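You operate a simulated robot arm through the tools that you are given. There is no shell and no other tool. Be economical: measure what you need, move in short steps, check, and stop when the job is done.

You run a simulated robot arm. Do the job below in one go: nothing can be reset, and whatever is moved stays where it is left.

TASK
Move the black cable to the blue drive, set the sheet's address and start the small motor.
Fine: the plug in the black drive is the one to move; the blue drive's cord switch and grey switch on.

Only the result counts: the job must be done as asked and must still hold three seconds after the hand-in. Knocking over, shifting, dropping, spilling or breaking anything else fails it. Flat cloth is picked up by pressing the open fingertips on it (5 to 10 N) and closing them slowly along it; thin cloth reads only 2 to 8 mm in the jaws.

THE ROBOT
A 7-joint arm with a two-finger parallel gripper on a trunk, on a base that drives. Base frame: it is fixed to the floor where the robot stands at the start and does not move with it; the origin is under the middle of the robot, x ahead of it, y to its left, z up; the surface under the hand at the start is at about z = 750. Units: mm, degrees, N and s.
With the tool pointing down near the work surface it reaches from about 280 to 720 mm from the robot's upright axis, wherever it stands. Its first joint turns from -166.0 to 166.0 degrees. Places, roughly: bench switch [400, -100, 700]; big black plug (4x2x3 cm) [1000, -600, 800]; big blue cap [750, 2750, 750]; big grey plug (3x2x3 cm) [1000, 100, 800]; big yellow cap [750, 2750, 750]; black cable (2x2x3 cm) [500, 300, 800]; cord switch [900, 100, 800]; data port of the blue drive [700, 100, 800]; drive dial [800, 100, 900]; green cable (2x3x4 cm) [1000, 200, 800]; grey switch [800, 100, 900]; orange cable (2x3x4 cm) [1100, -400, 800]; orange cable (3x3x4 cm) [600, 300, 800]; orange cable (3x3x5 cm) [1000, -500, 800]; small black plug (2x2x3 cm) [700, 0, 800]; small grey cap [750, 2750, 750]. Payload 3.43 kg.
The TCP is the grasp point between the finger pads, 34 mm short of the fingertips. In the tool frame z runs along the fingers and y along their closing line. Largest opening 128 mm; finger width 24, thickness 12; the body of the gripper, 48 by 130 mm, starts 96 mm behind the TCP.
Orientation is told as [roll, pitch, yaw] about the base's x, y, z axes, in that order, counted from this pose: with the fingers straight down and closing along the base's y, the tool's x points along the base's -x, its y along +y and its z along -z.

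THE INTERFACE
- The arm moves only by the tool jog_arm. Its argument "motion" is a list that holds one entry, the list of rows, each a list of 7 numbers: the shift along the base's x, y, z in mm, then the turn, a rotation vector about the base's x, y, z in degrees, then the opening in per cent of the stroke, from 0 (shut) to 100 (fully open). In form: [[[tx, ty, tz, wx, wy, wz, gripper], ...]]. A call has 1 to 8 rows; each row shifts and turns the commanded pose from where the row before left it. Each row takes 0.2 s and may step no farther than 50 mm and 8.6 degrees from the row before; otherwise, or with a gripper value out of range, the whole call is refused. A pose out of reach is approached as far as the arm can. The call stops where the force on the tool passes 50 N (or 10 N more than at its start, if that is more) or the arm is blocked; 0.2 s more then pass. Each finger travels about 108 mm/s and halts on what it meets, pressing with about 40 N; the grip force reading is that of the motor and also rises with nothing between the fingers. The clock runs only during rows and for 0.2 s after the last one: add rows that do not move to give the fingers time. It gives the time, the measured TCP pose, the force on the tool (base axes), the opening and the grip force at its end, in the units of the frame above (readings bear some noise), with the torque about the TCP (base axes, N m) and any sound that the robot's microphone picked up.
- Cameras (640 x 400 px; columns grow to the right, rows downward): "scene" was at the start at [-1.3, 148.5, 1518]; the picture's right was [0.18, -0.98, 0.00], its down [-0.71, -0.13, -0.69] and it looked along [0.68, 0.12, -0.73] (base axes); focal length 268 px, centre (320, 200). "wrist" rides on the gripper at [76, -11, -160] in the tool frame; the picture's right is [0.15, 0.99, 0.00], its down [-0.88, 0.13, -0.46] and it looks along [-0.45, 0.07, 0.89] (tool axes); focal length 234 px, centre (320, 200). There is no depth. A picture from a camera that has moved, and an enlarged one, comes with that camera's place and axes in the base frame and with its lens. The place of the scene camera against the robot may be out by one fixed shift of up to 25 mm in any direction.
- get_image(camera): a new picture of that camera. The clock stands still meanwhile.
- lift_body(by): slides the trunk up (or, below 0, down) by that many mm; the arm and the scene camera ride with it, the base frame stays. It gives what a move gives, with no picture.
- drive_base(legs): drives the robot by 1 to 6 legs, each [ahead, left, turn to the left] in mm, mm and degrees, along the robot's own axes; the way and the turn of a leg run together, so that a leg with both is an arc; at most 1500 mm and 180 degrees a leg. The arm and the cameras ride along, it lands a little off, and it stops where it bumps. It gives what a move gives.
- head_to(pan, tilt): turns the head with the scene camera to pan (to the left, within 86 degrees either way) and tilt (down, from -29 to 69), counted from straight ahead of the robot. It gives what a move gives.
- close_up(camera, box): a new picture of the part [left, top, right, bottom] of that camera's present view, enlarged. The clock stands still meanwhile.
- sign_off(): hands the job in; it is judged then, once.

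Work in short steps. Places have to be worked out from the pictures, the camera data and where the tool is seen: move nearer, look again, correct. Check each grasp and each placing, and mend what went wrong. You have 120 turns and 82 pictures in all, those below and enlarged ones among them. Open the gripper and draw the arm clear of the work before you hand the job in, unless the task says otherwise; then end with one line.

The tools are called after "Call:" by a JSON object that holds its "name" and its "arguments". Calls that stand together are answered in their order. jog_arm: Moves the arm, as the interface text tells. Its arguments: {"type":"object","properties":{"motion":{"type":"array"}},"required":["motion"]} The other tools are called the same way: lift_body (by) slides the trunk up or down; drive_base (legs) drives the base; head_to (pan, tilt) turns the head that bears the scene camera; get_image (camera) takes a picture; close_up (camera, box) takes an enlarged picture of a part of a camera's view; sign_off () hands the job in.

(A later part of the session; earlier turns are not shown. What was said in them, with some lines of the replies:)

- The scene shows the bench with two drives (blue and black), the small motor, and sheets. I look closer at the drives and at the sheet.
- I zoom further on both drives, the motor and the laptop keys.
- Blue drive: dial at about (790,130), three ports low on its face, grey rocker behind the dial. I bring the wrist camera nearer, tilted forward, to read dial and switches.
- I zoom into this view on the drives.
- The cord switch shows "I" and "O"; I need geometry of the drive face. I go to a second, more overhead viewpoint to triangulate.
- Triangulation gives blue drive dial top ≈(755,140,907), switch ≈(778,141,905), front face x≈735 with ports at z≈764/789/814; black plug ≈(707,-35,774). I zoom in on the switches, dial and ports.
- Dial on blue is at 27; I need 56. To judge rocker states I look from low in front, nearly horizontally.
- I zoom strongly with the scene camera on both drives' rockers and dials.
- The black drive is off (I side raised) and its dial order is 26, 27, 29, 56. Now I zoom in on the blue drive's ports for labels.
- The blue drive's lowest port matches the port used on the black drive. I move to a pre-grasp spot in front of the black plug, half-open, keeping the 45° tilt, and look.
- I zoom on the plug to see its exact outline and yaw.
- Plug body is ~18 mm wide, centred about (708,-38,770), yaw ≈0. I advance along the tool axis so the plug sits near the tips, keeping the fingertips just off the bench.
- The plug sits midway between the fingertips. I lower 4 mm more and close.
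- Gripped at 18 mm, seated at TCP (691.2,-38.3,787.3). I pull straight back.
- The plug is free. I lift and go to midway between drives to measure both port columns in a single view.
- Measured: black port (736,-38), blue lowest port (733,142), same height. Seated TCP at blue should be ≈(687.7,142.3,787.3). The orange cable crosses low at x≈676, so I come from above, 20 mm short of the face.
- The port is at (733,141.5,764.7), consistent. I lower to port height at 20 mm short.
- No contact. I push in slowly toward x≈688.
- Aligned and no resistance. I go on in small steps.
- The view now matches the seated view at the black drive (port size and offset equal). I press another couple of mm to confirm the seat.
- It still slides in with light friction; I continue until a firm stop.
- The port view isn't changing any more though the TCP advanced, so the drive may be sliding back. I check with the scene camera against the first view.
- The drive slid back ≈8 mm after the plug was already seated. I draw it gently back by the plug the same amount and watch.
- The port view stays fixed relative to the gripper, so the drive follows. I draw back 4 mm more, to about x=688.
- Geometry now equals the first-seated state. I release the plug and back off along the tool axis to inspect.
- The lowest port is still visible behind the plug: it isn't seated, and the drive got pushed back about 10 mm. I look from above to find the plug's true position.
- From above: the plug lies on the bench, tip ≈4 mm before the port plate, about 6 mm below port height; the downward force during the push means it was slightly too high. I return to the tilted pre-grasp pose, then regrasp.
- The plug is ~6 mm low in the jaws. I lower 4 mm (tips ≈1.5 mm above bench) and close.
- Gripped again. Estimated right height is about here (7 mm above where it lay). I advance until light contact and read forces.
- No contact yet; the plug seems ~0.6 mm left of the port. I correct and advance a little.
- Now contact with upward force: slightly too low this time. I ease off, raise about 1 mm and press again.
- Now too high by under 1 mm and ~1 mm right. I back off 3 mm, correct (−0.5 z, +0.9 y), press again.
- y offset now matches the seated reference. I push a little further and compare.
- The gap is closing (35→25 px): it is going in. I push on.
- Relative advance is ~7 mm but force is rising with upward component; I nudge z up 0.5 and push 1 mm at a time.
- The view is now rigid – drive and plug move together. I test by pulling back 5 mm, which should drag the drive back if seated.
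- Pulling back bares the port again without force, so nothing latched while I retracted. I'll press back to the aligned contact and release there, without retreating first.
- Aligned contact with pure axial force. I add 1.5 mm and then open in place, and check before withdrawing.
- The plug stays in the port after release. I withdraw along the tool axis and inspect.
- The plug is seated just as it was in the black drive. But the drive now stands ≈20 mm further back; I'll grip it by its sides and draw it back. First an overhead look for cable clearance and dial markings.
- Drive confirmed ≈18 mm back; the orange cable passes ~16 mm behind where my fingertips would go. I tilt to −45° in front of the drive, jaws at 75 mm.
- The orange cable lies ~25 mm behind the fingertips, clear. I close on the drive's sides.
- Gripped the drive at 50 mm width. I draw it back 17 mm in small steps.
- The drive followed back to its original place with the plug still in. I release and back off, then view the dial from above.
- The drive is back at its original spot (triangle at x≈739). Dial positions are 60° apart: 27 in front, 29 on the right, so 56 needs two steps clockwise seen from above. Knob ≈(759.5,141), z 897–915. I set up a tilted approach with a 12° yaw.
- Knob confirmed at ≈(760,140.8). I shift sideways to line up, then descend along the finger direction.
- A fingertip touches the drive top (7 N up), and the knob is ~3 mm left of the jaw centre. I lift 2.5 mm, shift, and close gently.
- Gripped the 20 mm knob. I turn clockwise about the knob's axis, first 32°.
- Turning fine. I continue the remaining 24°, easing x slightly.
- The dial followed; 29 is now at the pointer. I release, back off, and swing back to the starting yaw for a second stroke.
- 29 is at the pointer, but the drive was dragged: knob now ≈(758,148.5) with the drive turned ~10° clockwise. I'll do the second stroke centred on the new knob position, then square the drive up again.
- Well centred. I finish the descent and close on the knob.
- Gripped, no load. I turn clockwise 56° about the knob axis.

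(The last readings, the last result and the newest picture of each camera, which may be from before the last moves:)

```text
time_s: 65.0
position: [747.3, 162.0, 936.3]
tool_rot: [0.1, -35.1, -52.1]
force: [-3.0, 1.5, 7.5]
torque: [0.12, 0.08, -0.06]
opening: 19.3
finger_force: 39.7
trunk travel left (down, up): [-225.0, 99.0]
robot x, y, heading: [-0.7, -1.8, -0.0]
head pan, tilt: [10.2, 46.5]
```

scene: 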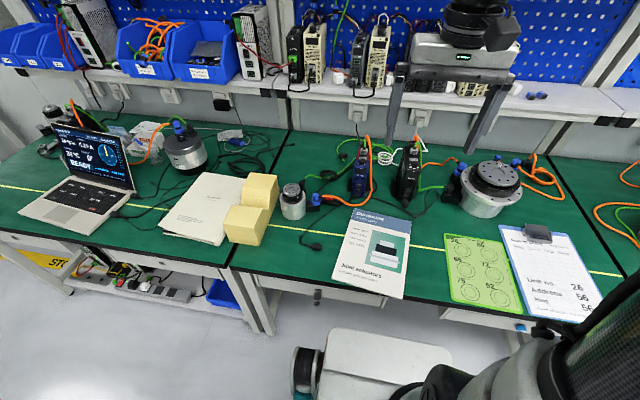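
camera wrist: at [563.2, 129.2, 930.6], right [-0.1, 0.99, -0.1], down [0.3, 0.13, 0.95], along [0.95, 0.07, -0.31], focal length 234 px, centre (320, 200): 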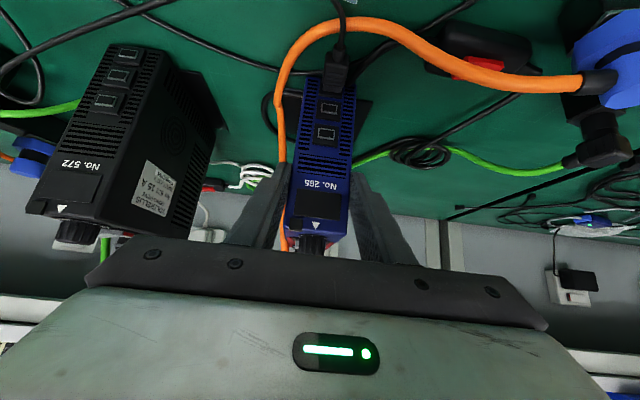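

Second stroke done. I release, back off, and return to a straight view to read the dial and the drive's pose.

Call:
{"name": "jog_arm", "arguments": {"motion": [[[0, 0, 0, 0, 0, 0, 22], [0, 0, 0, 0, 0, 0, 31], [0, 0, 0, 0, 0, 0, 31], [-5.3, 6.8, 12.3, 0, 0, 0, 31], [-5.3, 6.8, 12.3, 0, 0, 0, 31], [-5.3, 6.8, 12.3, 0, 0, 0, 31]]]}}

Call:
{"name": "jog_arm", "arguments": {"motion": [[[-6, -5, 2, 0, 0, 7.43, 45], [-6, -5, 2, 0, 0, 7.43, 60], [-6, -5, 2, 0, 0, 7.43, 60], [-6, -5, 2, 0, 0, 7.43, 60], [-6, -5, 2, 0, 0, 7.43, 60], [-6, -5, 2, 0, 0, 7.43, 60], [-6, -5, 2, 0, 0, 7.43, 60], [0, 0, 0, 0, 0, 0, 60]]]}}

Call:
{"name": "close_up", "arguments": {"camera": "wrist", "box": [260, 100, 400, 220]}}

```text
time_s: 66.4
position: [731.8, 183.2, 972.4]
tool_rot: [-0.1, -35.0, -52.0]
force: [0.0, 1.4, -0.9]
torque: [-0.01, 0.03, 0.01]
opening: 39.6
finger_force: 0.0
trunk travel left (down, up): [-225.0, 99.0]
robot x, y, heading: [2.1, 0.1, 0.2]
head pan, tilt: [10.2, 46.5]
```

```text
time_s: 68.2
position: [689.5, 147.5, 986.5]
tool_rot: [0.0, -35.0, 0.1]
force: [-0.1, -0.4, 1.3]
torque: [0.03, -0.02, -0.01]
opening: 76.9
finger_force: 0.1
trunk travel left (down, up): [-225.0, 99.0]
robot x, y, heading: [1.0, 0.8, -0.1]
head pan, tilt: [10.2, 46.5]
```

```text
3.33 times, centred on (330, 160) of wrist
camera zoom: at [537.4, 134.8, 1073.1], right [-0.12, 0.99, -0.08], down [0.46, 0.13, 0.88], along [0.88, 0.07, -0.47], focal length 781 px, centre (287, 333)
```

zoom: 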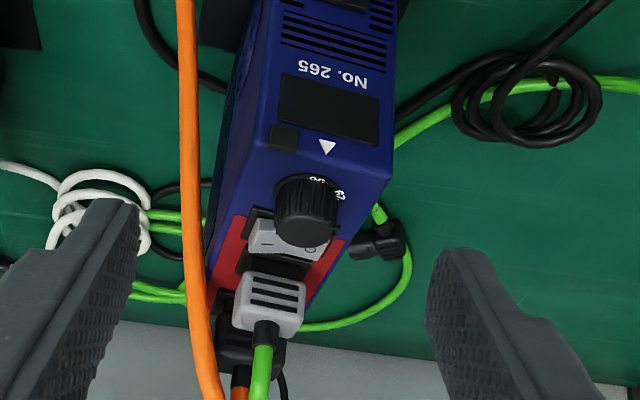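

The dial shows 56 at the pointer. The drive is now turned ≈12° clockwise, its front ≈17 mm to the left; I'll grip its sides again at matching yaw and square it back.

Call:
{"name": "jog_arm", "arguments": {"motion": [[[0, 5.5, -10, 0, -5, 0, 60], [0, 5.5, -19, 0, -5, 0, 60], [0.8, 5.5, -23, 0, 0, -6, 60], [0.9, 5.4, -23, 0, 0, -6, 60], [0, 0, 0, 0, 0, 0, 60]]]}}

Call:
{"name": "get_image", "arguments": {"camera": "wrist"}}

```text
time_s: 69.4
position: [692.0, 169.1, 910.9]
tool_rot: [0.1, -45.0, -12.0]
force: [-0.6, 0.2, 0.5]
torque: [-0.02, 0.0, -0.02]
opening: 76.7
finger_force: 0.3
trunk travel left (down, up): [-225.0, 99.0]
robot x, y, heading: [0.3, -2.1, 0.0]
head pan, tilt: [10.2, 46.5]
```

```text
8 pictures are left
camera wrist: at [527.2, 191.9, 970.2], right [0.1, 0.99, -0.1], down [0.32, 0.06, 0.94], along [0.94, -0.13, -0.31], focal length 234 px, centre (320, 200)
```

wrist: 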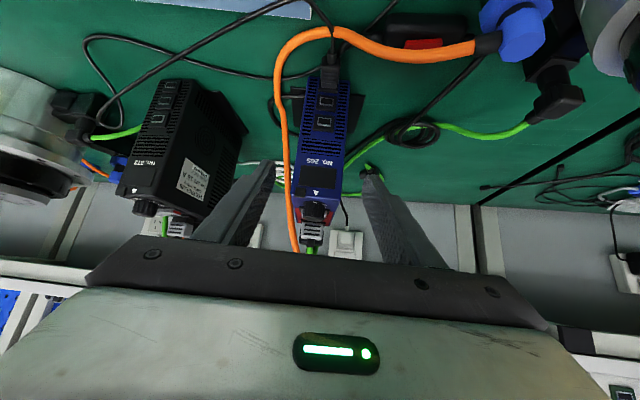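

The drive sits squarely between the jaws. I advance along the finger direction and close.

Call:
{"name": "jog_arm", "arguments": {"motion": [[[13.8, -2.9, -14, 0, 0, 0, 60], [13.8, -2.9, -14, 0, 0, 0, 60], [10.5, -2.2, -10.5, 0, 0, 0, 60], [0, 0, 0, 0, 0, 0, 48], [0, 0, 0, 0, 0, 0, 40], [0, 0, 0, 0, 0, 0, 35], [0, 0, 0, 0, 0, 0, 33], [0, 0, 0, 0, 0, 0, 33]]]}}

```text
time_s: 71.2
position: [728.1, 161.3, 873.6]
tool_rot: [0.0, -45.0, -12.0]
force: [-0.7, -1.1, 0.3]
torque: [0.16, -0.16, 0.19]
opening: 51.0
finger_force: 39.9
trunk travel left (down, up): [-225.0, 99.0]
robot x, y, heading: [-1.0, 0.5, 0.0]
head pan, tilt: [10.2, 46.5]
```

Gripped. I swing it back 20 mm to the right with +12° of yaw.

Call:
{"name": "jog_arm", "arguments": {"motion": [[[0, -2.5, 0, 0, 0, 1.5, 33], [0, -2.5, 0, 0, 0, 1.5, 33], [0, -2.5, 0, 0, 0, 1.5, 33], [0, -2.5, 0, 0, 0, 1.5, 33], [0, -2.5, 0, 0, 0, 1.5, 33], [0, -2.5, 0, 0, 0, 1.5, 33], [0, -2.5, 0, 0, 0, 1.5, 33], [0, -2.5, 0, 0, 0, 1.5, 33]]]}}

Call:
{"name": "get_image", "arguments": {"camera": "wrist"}}

```text
time_s: 73.0
position: [729.6, 140.4, 874.2]
tool_rot: [0.0, -44.9, 0.0]
force: [-0.1, 0.2, 0.0]
torque: [0.41, -0.11, -0.13]
opening: 49.8
finger_force: 40.4
trunk travel left (down, up): [-225.0, 99.0]
robot x, y, heading: [0.6, 1.0, -0.1]
head pan, tilt: [10.2, 46.5]
```

```text
7 pictures are left
camera wrist: at [564.0, 127.7, 932.6], right [-0.1, 0.99, -0.1], down [0.3, 0.13, 0.94], along [0.95, 0.07, -0.31], focal length 234 px, centre (320, 200)
```

wrist: 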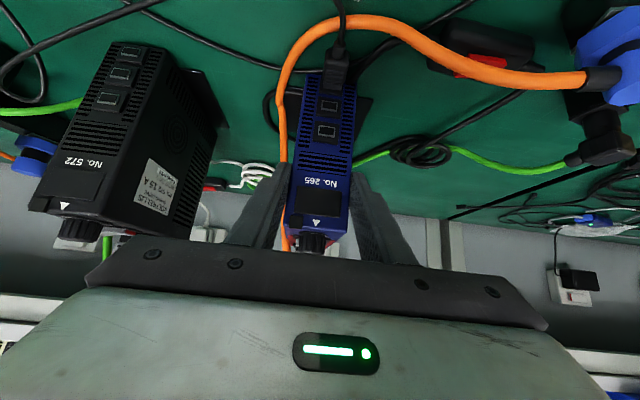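

The drive is back in place, square. I release, back off and close the fingers, heading for the cord switch's I side at about (690,231,774).

Call:
{"name": "jog_arm", "arguments": {"motion": [[[0, 0, 0, 0, 0, 0, 46], [0, 0, 0, 0, 0, 0, 58], [0, 0, 0, 0, 0, 0, 58], [-20, 0, 20, 0, 0, 0, 58], [-25, 0, 25, 0, 0, 0, 58], [-20, 0, 30, 0, 0, 0, 58], [0, 0, 30, 0, 7, 0, 58]]]}}

Call:
{"name": "jog_arm", "arguments": {"motion": [[[2, 12, 0, 0, 7, 0, 40], [2, 12, 0, 0, 7, 0, 20], [2, 12, 0, 0, 7, 0, 0], [2, 12, 0, 0, 7, 0, 0], [4, 12, -10, 0, 5, 0, 0], [4, 15, -20, 0, 5, 0, 0], [4, 14, -20, 0, 0, 0, 0], [0, 0, 0, 0, 0, 0, 0]]]}}

Call:
{"name": "close_up", "arguments": {"camera": "wrist", "box": [220, 80, 420, 220]}}

```text
time_s: 74.6
position: [664.1, 140.5, 979.4]
tool_rot: [0.0, -37.9, 0.0]
force: [-1.1, 0.7, 0.0]
torque: [-0.01, -0.02, 0.01]
opening: 74.4
finger_force: 0.1
trunk travel left (down, up): [-225.0, 99.0]
robot x, y, heading: [1.8, 3.2, 0.0]
head pan, tilt: [10.2, 46.5]
```

```text
time_s: 76.4
position: [685.4, 230.5, 928.7]
tool_rot: [0.1, 0.1, 0.1]
force: [0.2, 1.2, -0.2]
torque: [-0.02, 0.02, 0.02]
opening: 0.0
finger_force: 32.6
trunk travel left (down, up): [-225.0, 99.0]
robot x, y, heading: [0.4, 0.6, -0.2]
head pan, tilt: [10.2, 46.5]
```

```text
2.86 times, centred on (320, 150) of wrist
camera zoom: at [610.4, 217.6, 1088.2], right [-0.15, 0.99, 0.0], down [0.88, 0.13, 0.45], along [0.45, 0.07, -0.89], focal length 669 px, centre (320, 343)
```

zoom: 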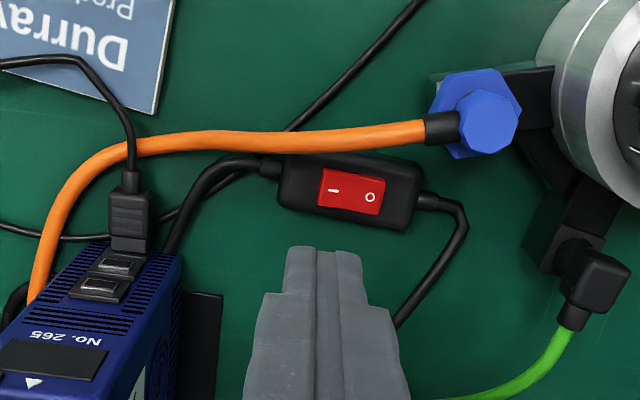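

The I side is at about (688,234,773). I shift slightly and descend over it.

Call:
{"name": "jog_arm", "arguments": {"motion": [[[4, 2.3, -45, 0, 0, 0, 0], [0, 0, -45, 0, 0, 0, 0], [0, 0, -18, 0, 0, 0, 0], [0, 0, 0, 0, 0, 0, 0]]]}}

Call:
{"name": "close_up", "arguments": {"camera": "wrist", "box": [220, 80, 420, 220]}}

```text
time_s: 77.4
position: [689.2, 232.6, 819.8]
tool_rot: [0.0, -0.2, 0.0]
force: [-0.2, -0.8, 0.1]
torque: [-0.03, -0.03, -0.02]
opening: 0.1
finger_force: 33.3
trunk travel left (down, up): [-225.0, 99.0]
robot x, y, heading: [-1.5, -0.3, -0.1]
head pan, tilt: [10.2, 46.5]
```

```text
2.86 times, centred on (320, 150) of wrist
camera zoom: at [613.6, 219.6, 979.3], right [-0.15, 0.99, 0.0], down [0.88, 0.13, 0.46], along [0.45, 0.07, -0.89], focal length 669 px, centre (320, 343)
```

zoom: 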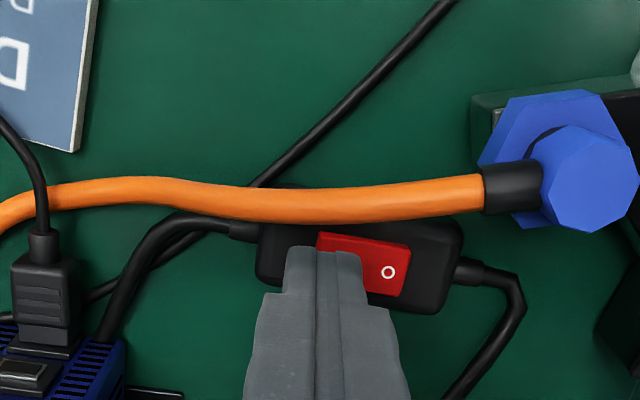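

Tips are over the I half. I shift 2 mm toward the I end and press down in small steps.

Call:
{"name": "jog_arm", "arguments": {"motion": [[[0, -2, -3, 0, 0, 0, 0], [0, 0, -3, 0, 0, 0, 0], [0, 0, -2, 0, 0, 0, 0], [0, 0, -2, 0, 0, 0, 0], [0, 0, 0, 0, 0, 0, 0]]]}}

```text
time_s: 78.6
position: [688.5, 231.4, 811.8]
tool_rot: [0.0, 0.1, 0.1]
force: [0.0, -0.2, -0.3]
torque: [-0.02, 0.02, -0.03]
opening: 0.0
finger_force: 33.2
trunk travel left (down, up): [-225.0, 99.0]
robot x, y, heading: [-0.7, 1.1, -0.4]
head pan, tilt: [10.2, 46.5]
```

Call:
{"name": "jog_arm", "arguments": {"motion": [[[0, 0, -2, 0, 0, 0, 0], [0, 0, -2, 0, 0, 0, 0], [0, 0, -1, 0, 0, 0, 0], [0, 0, 0, 0, 0, 0, 0]]]}}

```text
time_s: 79.6
position: [687.9, 230.8, 808.7]
tool_rot: [0.1, -0.6, -0.1]
force: [-0.5, 1.3, 23.4]
torque: [0.29, 0.05, 0.01]
opening: 0.1
finger_force: 32.7
trunk travel left (down, up): [-225.0, 99.0]
robot x, y, heading: [0.6, 1.1, -0.1]
head pan, tilt: [10.2, 46.5]
```

Contact at 23 N, no click noted yet. I press a little more.

Call:
{"name": "jog_arm", "arguments": {"motion": [[[0, 0, -1, 0, 0, 0, 0], [0, 0, -0.7, 0, 0, 0, 0], [0, 0, 0, 0, 0, 0, 0]]]}}

Call:
{"name": "jog_arm", "arguments": {"motion": [[[0, 0, 10, 0, 0, 0, 0], [0, 0, 40, 0, 0, 0, 0], [0, 0, 45, 0, 0, 0, 0]]]}}

Call:
{"name": "close_up", "arguments": {"camera": "wrist", "box": [290, 90, 370, 150]}}

```text
time_s: 80.4
position: [688.0, 230.3, 809.1]
tool_rot: [0.2, -0.5, 0.0]
force: [3.1, 0.3, 32.5]
torque: [0.26, -0.06, -0.01]
opening: 0.0
finger_force: 33.0
trunk travel left (down, up): [-225.0, 99.0]
robot x, y, heading: [-2.3, 3.0, -0.1]
head pan, tilt: [10.2, 46.5]
```

```text
time_s: 81.2
position: [688.7, 230.5, 897.5]
tool_rot: [0.0, 0.3, 0.1]
force: [-0.5, -0.3, 0.7]
torque: [0.0, 0.02, 0.01]
opening: 0.1
finger_force: 32.6
trunk travel left (down, up): [-225.0, 99.0]
robot x, y, heading: [-3.9, 0.5, -0.3]
head pan, tilt: [10.2, 46.5]
```

```text
6.67 times, centred on (330, 120) of wrist
camera zoom: at [615.3, 217.4, 1057.2], right [-0.15, 0.99, 0.0], down [0.88, 0.13, 0.45], along [0.45, 0.07, -0.89], focal length 1561 px, centre (253, 733)
```

zoom: 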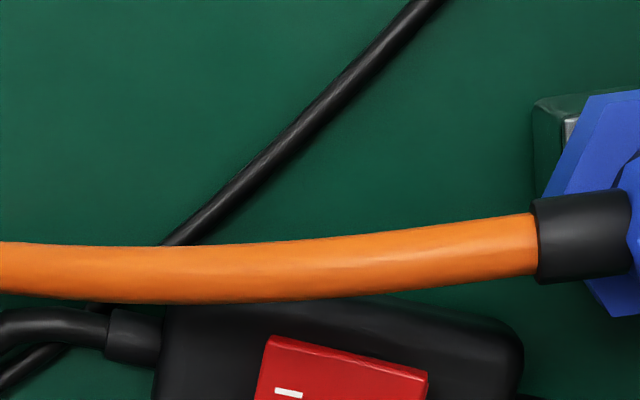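

I missed the switch in that frame; I take one proper look at the rocker.

Call:
{"name": "close_up", "arguments": {"camera": "wrist", "box": [305, 125, 385, 185]}}

```text
6.67 times, centred on (345, 155) of wrist
camera zoom: at [615.3, 217.4, 1057.2], right [-0.15, 0.99, 0.0], down [0.88, 0.13, 0.45], along [0.45, 0.07, -0.89], focal length 1561 px, centre (153, 500)
```

zoom: 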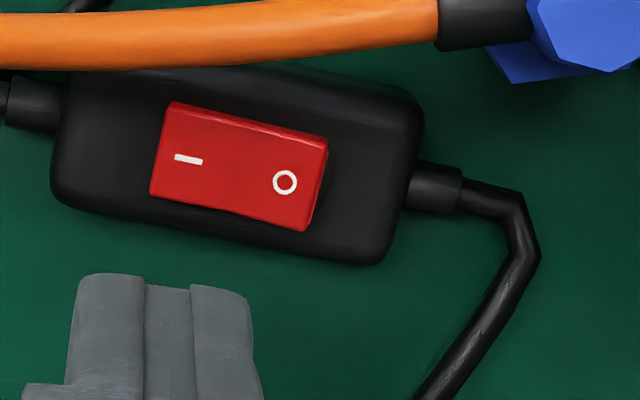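

The cord switch is now on (I side down, O raised). For the grey rocker (x≈783, I side y≈130) I'll use one finger edge-on: yaw −90°, jaws 60 mm apart so the knob stays between. I rise and turn.

Call:
{"name": "jog_arm", "arguments": {"motion": [[[0, -5, 40, 0, 0, -7.5, 10], [0, -10, 40, 0, 0, -7.5, 30], [0, -12, 30, 0, 0, -7.5, 47], [2, -13, 0, 0, 0, -7.5, 47], [3, -13, 0, 0, 0, -7.5, 47], [3, -13, 0, 0, 0, -7.5, 47], [3, -13, 0, 0, 0, -7.5, 47], [3, -13, 0, 0, 0, -7.5, 47]]]}}

Call:
{"name": "jog_arm", "arguments": {"motion": [[[10, -4, 0, 0, 0, -7.5, 47], [10, -4, 0, 0, 0, -7.5, 47], [10, -4, 0, 0, 0, -7.5, 47], [10, -2, 0, 0, 0, -7.5, 47], [0, 0, 0, 0, 0, 0, 47]]]}}

```text
time_s: 83.0
position: [701.3, 137.7, 1008.1]
tool_rot: [0.0, -0.1, -60.2]
force: [0.2, -0.3, 0.0]
torque: [0.0, -0.01, 0.01]
opening: 60.1
finger_force: 0.0
trunk travel left (down, up): [-225.0, 99.0]
robot x, y, heading: [0.2, 1.1, 0.0]
head pan, tilt: [10.2, 46.5]
```

```text
time_s: 84.2
position: [716.5, 119.3, 1004.3]
tool_rot: [0.0, 0.0, -90.1]
force: [0.5, 0.2, -0.5]
torque: [0.02, 0.01, -0.02]
opening: 60.1
finger_force: 0.0
out of reach, approached as far as the arm can: row 2, 3, 4
trunk travel left (down, up): [-225.0, 99.0]
robot x, y, heading: [2.1, -0.3, 0.1]
head pan, tilt: [10.2, 46.5]
```

Vertical is out of reach here; tilting 20° forward brings it within reach and still keeps the finger between knob and plug. I tilt and read the pose.

Call:
{"name": "jog_arm", "arguments": {"motion": [[[-12, 0, 0, 0, -6.7, 0, 47], [-6, 0, 0, 0, -6.7, 0, 47], [0, 0, 0, 0, -6.6, 0, 47], [0, 0, 0, 0, 0, 0, 47]]]}}

```text
time_s: 85.2
position: [697.7, 119.8, 1004.0]
tool_rot: [20.1, 0.1, -90.1]
force: [-0.6, 0.1, 0.7]
torque: [0.01, -0.01, 0.05]
opening: 60.1
finger_force: 0.0
trunk travel left (down, up): [-225.0, 99.0]
robot x, y, heading: [-0.7, 0.1, 0.0]
head pan, tilt: [10.2, 46.5]
```

Tilt is right. I move over the rocker and check with one picture.

Call:
{"name": "jog_arm", "arguments": {"motion": [[[14, 1.5, -10, 0, 0, 0, 47], [14, 1.5, -15, 0, 0, 0, 47], [13.5, 1.2, -25, 0, 0, 0, 47], [0, 0, 0, 0, 0, 0, 47]]]}}

Call:
{"name": "close_up", "arguments": {"camera": "wrist", "box": [220, 100, 420, 240]}}

```text
time_s: 86.2
position: [740.6, 123.2, 954.8]
tool_rot: [20.0, 0.0, -89.9]
force: [0.2, -0.3, -0.5]
torque: [-0.02, 0.0, 0.0]
opening: 60.2
finger_force: 0.1
trunk travel left (down, up): [-225.0, 99.0]
robot x, y, heading: [-2.5, -0.9, 0.1]
head pan, tilt: [10.2, 46.5]
```

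```text
2.86 times, centred on (320, 170) of wrist
camera zoom: at [676.2, 197.7, 1100.5], right [0.93, 0.15, 0.34], down [-0.03, -0.88, 0.47], along [0.37, -0.45, -0.81], focal length 669 px, centre (320, 286)
```

zoom: 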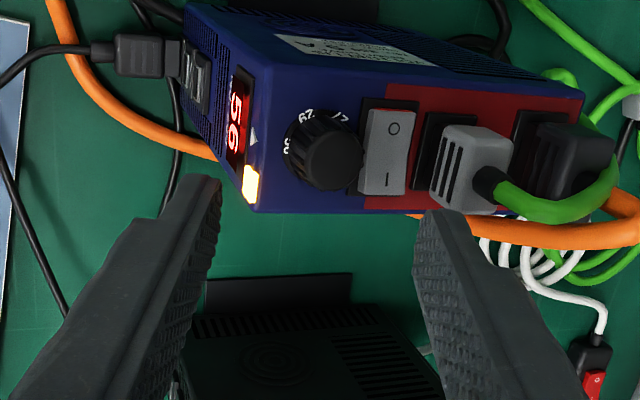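

The display is lit and shows 56 — cord power is on and the address is set. An amber lamp shows; I zoom on the lamp and grey rocker to judge its state.

Call:
{"name": "close_up", "arguments": {"camera": "wrist", "box": [286, 126, 362, 174]}}

```text
8.33 times, centred on (324, 150) of wrist
camera zoom: at [676.2, 197.7, 1100.5], right [0.93, 0.15, 0.34], down [-0.03, -0.88, 0.47], along [0.37, -0.45, -0.81], focal length 1951 px, centre (287, 617)
```

zoom: 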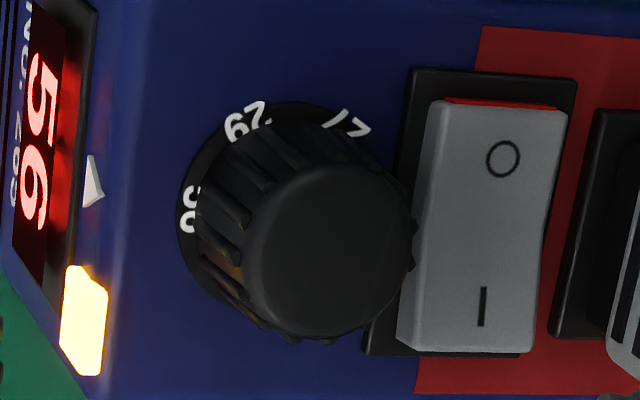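

Geometry says the I half is raised ~14° (switch off), at x≈782, y 125–139. My finger is right above it; I descend and press in small steps.

Call:
{"name": "jog_arm", "arguments": {"motion": [[[0.5, 0.5, -10, 0, 0, 0, 47], [0, 0, -8, 0, 0, 0, 47], [0, 0, -3, 0, 0, 0, 47], [0, 0, 0, 0, 0, 0, 47]]]}}

Call:
{"name": "jog_arm", "arguments": {"motion": [[[0, 0, -2, 0, 0, 0, 47], [0, 0, -2, 0, 0, 0, 47], [0, 0, 0, 0, 0, 0, 47]]]}}

```text
time_s: 87.2
position: [740.0, 123.6, 935.2]
tool_rot: [19.9, 0.1, -90.0]
force: [-0.5, -0.3, -0.4]
torque: [0.03, -0.02, 0.02]
opening: 60.3
finger_force: 0.0
trunk travel left (down, up): [-225.0, 99.0]
robot x, y, heading: [4.4, -0.2, 0.0]
head pan, tilt: [10.2, 46.5]
```

```text
time_s: 88.0
position: [740.6, 123.1, 929.3]
tool_rot: [20.1, 0.0, -90.0]
force: [0.8, -0.8, 1.0]
torque: [0.01, -0.07, 0.01]
opening: 60.2
finger_force: 0.3
trunk travel left (down, up): [-225.0, 99.0]
robot x, y, heading: [0.2, -0.3, 0.1]
head pan, tilt: [10.2, 46.5]
```

Slight touch beginning. I continue pressing in 1 mm steps.

Call:
{"name": "jog_arm", "arguments": {"motion": [[[0, 0, -1, 0, 0, 0, 47], [0, 0, -1, 0, 0, 0, 47], [0, 0, -1, 0, 0, 0, 47], [0, 0, 0, 0, 0, 0, 47]]]}}

```text
time_s: 89.0
position: [741.1, 124.5, 928.8]
tool_rot: [20.1, -0.1, -90.0]
force: [-3.0, 0.4, 8.2]
torque: [0.07, -0.25, 0.0]
opening: 60.4
finger_force: 0.0
trunk travel left (down, up): [-225.0, 99.0]
robot x, y, heading: [1.0, -2.0, -0.2]
head pan, tilt: [10.2, 46.5]
```

Call:
{"name": "jog_arm", "arguments": {"motion": [[[0, 0, -1, 0, 0, 0, 47], [0, 0, -1, 0, 0, 0, 47], [0, 0, -1, 0, 0, 0, 47], [0, 0, 0, 0, 0, 0, 47]]]}}

```text
time_s: 90.0
position: [741.1, 123.5, 927.6]
tool_rot: [20.4, 0.0, -90.0]
force: [-7.3, 0.4, 26.2]
torque: [0.3, -0.88, 0.09]
opening: 61.4
finger_force: 1.4
trunk travel left (down, up): [-225.0, 99.0]
robot x, y, heading: [1.6, 1.5, 0.1]
head pan, tilt: [10.2, 46.5]
```

26 N with contact toward the rocker's middle. I lift, shift 7 mm toward the I end and press once more for sure leverage.

Call:
{"name": "jog_arm", "arguments": {"motion": [[[0, 0, 8, 0, 0, 0, 47], [0, -7, 0, 0, 0, 0, 47], [0, 0, -6, 0, 0, 0, 47], [0, 0, -2, 0, 0, 0, 47], [0, 0, -1, 0, 0, 0, 47], [0, 0, 0, 0, 0, 0, 47]]]}}

```text
time_s: 91.4
position: [738.9, 115.9, 926.9]
tool_rot: [20.3, -0.1, -90.0]
force: [-8.7, -5.6, 23.9]
torque: [0.15, -0.74, -0.25]
opening: 60.4
finger_force: 0.5
trunk travel left (down, up): [-225.0, 99.0]
robot x, y, heading: [-2.8, -1.1, 0.0]
head pan, tilt: [10.2, 46.5]
```

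Contact height now lies lower at the I end than at the middle – the I half seems down. I lift clear and listen.

Call:
{"name": "jog_arm", "arguments": {"motion": [[[0, 0, 10, 0, 0, 0, 47], [0, 3, 10, 0, 0, 0, 47], [0, 4, 10, 0, 0, 0, 47], [0, 0, 0, 0, 0, 0, 47], [0, 0, 0, 0, 0, 0, 47], [0, 0, 0, 0, 0, 0, 47]]]}}

```text
time_s: 92.8
position: [740.7, 124.7, 952.5]
tool_rot: [20.0, 0.0, -90.1]
force: [0.7, -0.4, -0.9]
torque: [0.02, 0.03, 0.01]
opening: 60.1
finger_force: 0.1
trunk travel left (down, up): [-225.0, 99.0]
robot x, y, heading: [-2.3, -1.0, -0.0]
head pan, tilt: [10.2, 46.5]
```

No drag or sound; contact heights (905.2 at the end, 905.9 near the pivot) match an I-down rocker. I withdraw the arm so the last picture can check everything from the scene camera.

Call:
{"name": "jog_arm", "arguments": {"motion": [[[-5, 0, 40, 0, 0, 0, 47], [-20, 0, 40, 0, 0, 0, 47], [-40, -20, 15, 0, 0, 0, 60], [-40, -20, 15, 0, 0, 0, 80], [-40, -22, 15, 0, 0, 0, 100], [-40, -25, 15, 0, 0, 0, 100], [-40, -25, 15, 0, 0, 0, 100], [-40, -25, 15, 0, 0, 0, 100]]]}}

Call:
{"name": "jog_arm", "arguments": {"motion": [[[-40, -25, 15, 0, 0, 0, 100], [-20, -40, 15, 0, 0, 0, 100], [0, -45, 10, 0, 0, 0, 100], [0, 0, 0, 0, 0, 0, 100], [0, 0, 0, 0, 0, 0, 100]]]}}

```text
time_s: 94.6
position: [474.6, -10.0, 1123.3]
tool_rot: [20.1, 0.0, -90.0]
force: [0.4, -0.1, 0.1]
torque: [0.0, 0.01, 0.01]
opening: 127.9
finger_force: 0.1
trunk travel left (down, up): [-225.0, 99.0]
robot x, y, heading: [1.3, 1.3, -0.1]
head pan, tilt: [10.2, 46.5]
```

```text
time_s: 95.8
position: [414.5, -122.7, 1162.2]
tool_rot: [20.0, 0.1, -89.9]
force: [-0.1, 0.4, 0.0]
torque: [0.0, 0.02, 0.0]
opening: 128.1
finger_force: 0.0
trunk travel left (down, up): [-225.0, 99.0]
robot x, y, heading: [-0.7, -0.8, 0.1]
head pan, tilt: [10.2, 46.5]
```

The arm is clear. Last picture: motor, lamp, rocker and plug in one view.

Call:
{"name": "close_up", "arguments": {"camera": "scene", "box": [276, 146, 380, 211]}}

```text
6.15 times, centred on (328, 178) of scene
camera zoom: at [-1.3, 148.6, 1518.0], right [0.18, -0.98, 0.0], down [-0.71, -0.13, -0.69], along [0.68, 0.12, -0.72], focal length 1650 px, centre (271, 332)
```

zoom: 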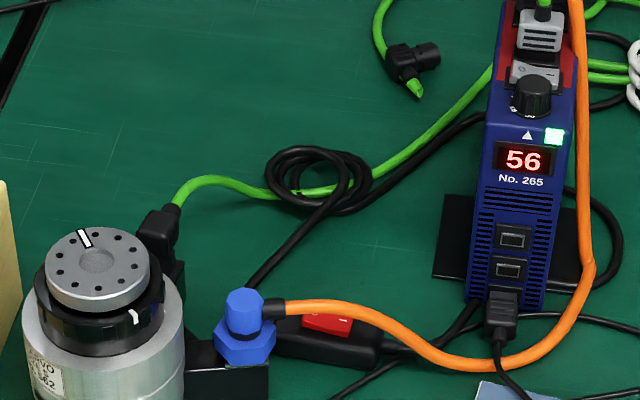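

The lamp is green, the display reads 56, the plug is in the lowest port, and the motor's rotor mark has moved, so it is running. The drive stands where it started and the arm is clear with the gripper open, so I hand in.

Call:
{"name": "sign_off", "arguments": {}}

```text
The job is handed in.
```

The black cable's plug is now in the blue drive's lowest port, the dial and display show 56, both switches are on and the small motor is running. The drive got pushed and turned while I worked, so I put it back to within a few millimetres of where it stood.
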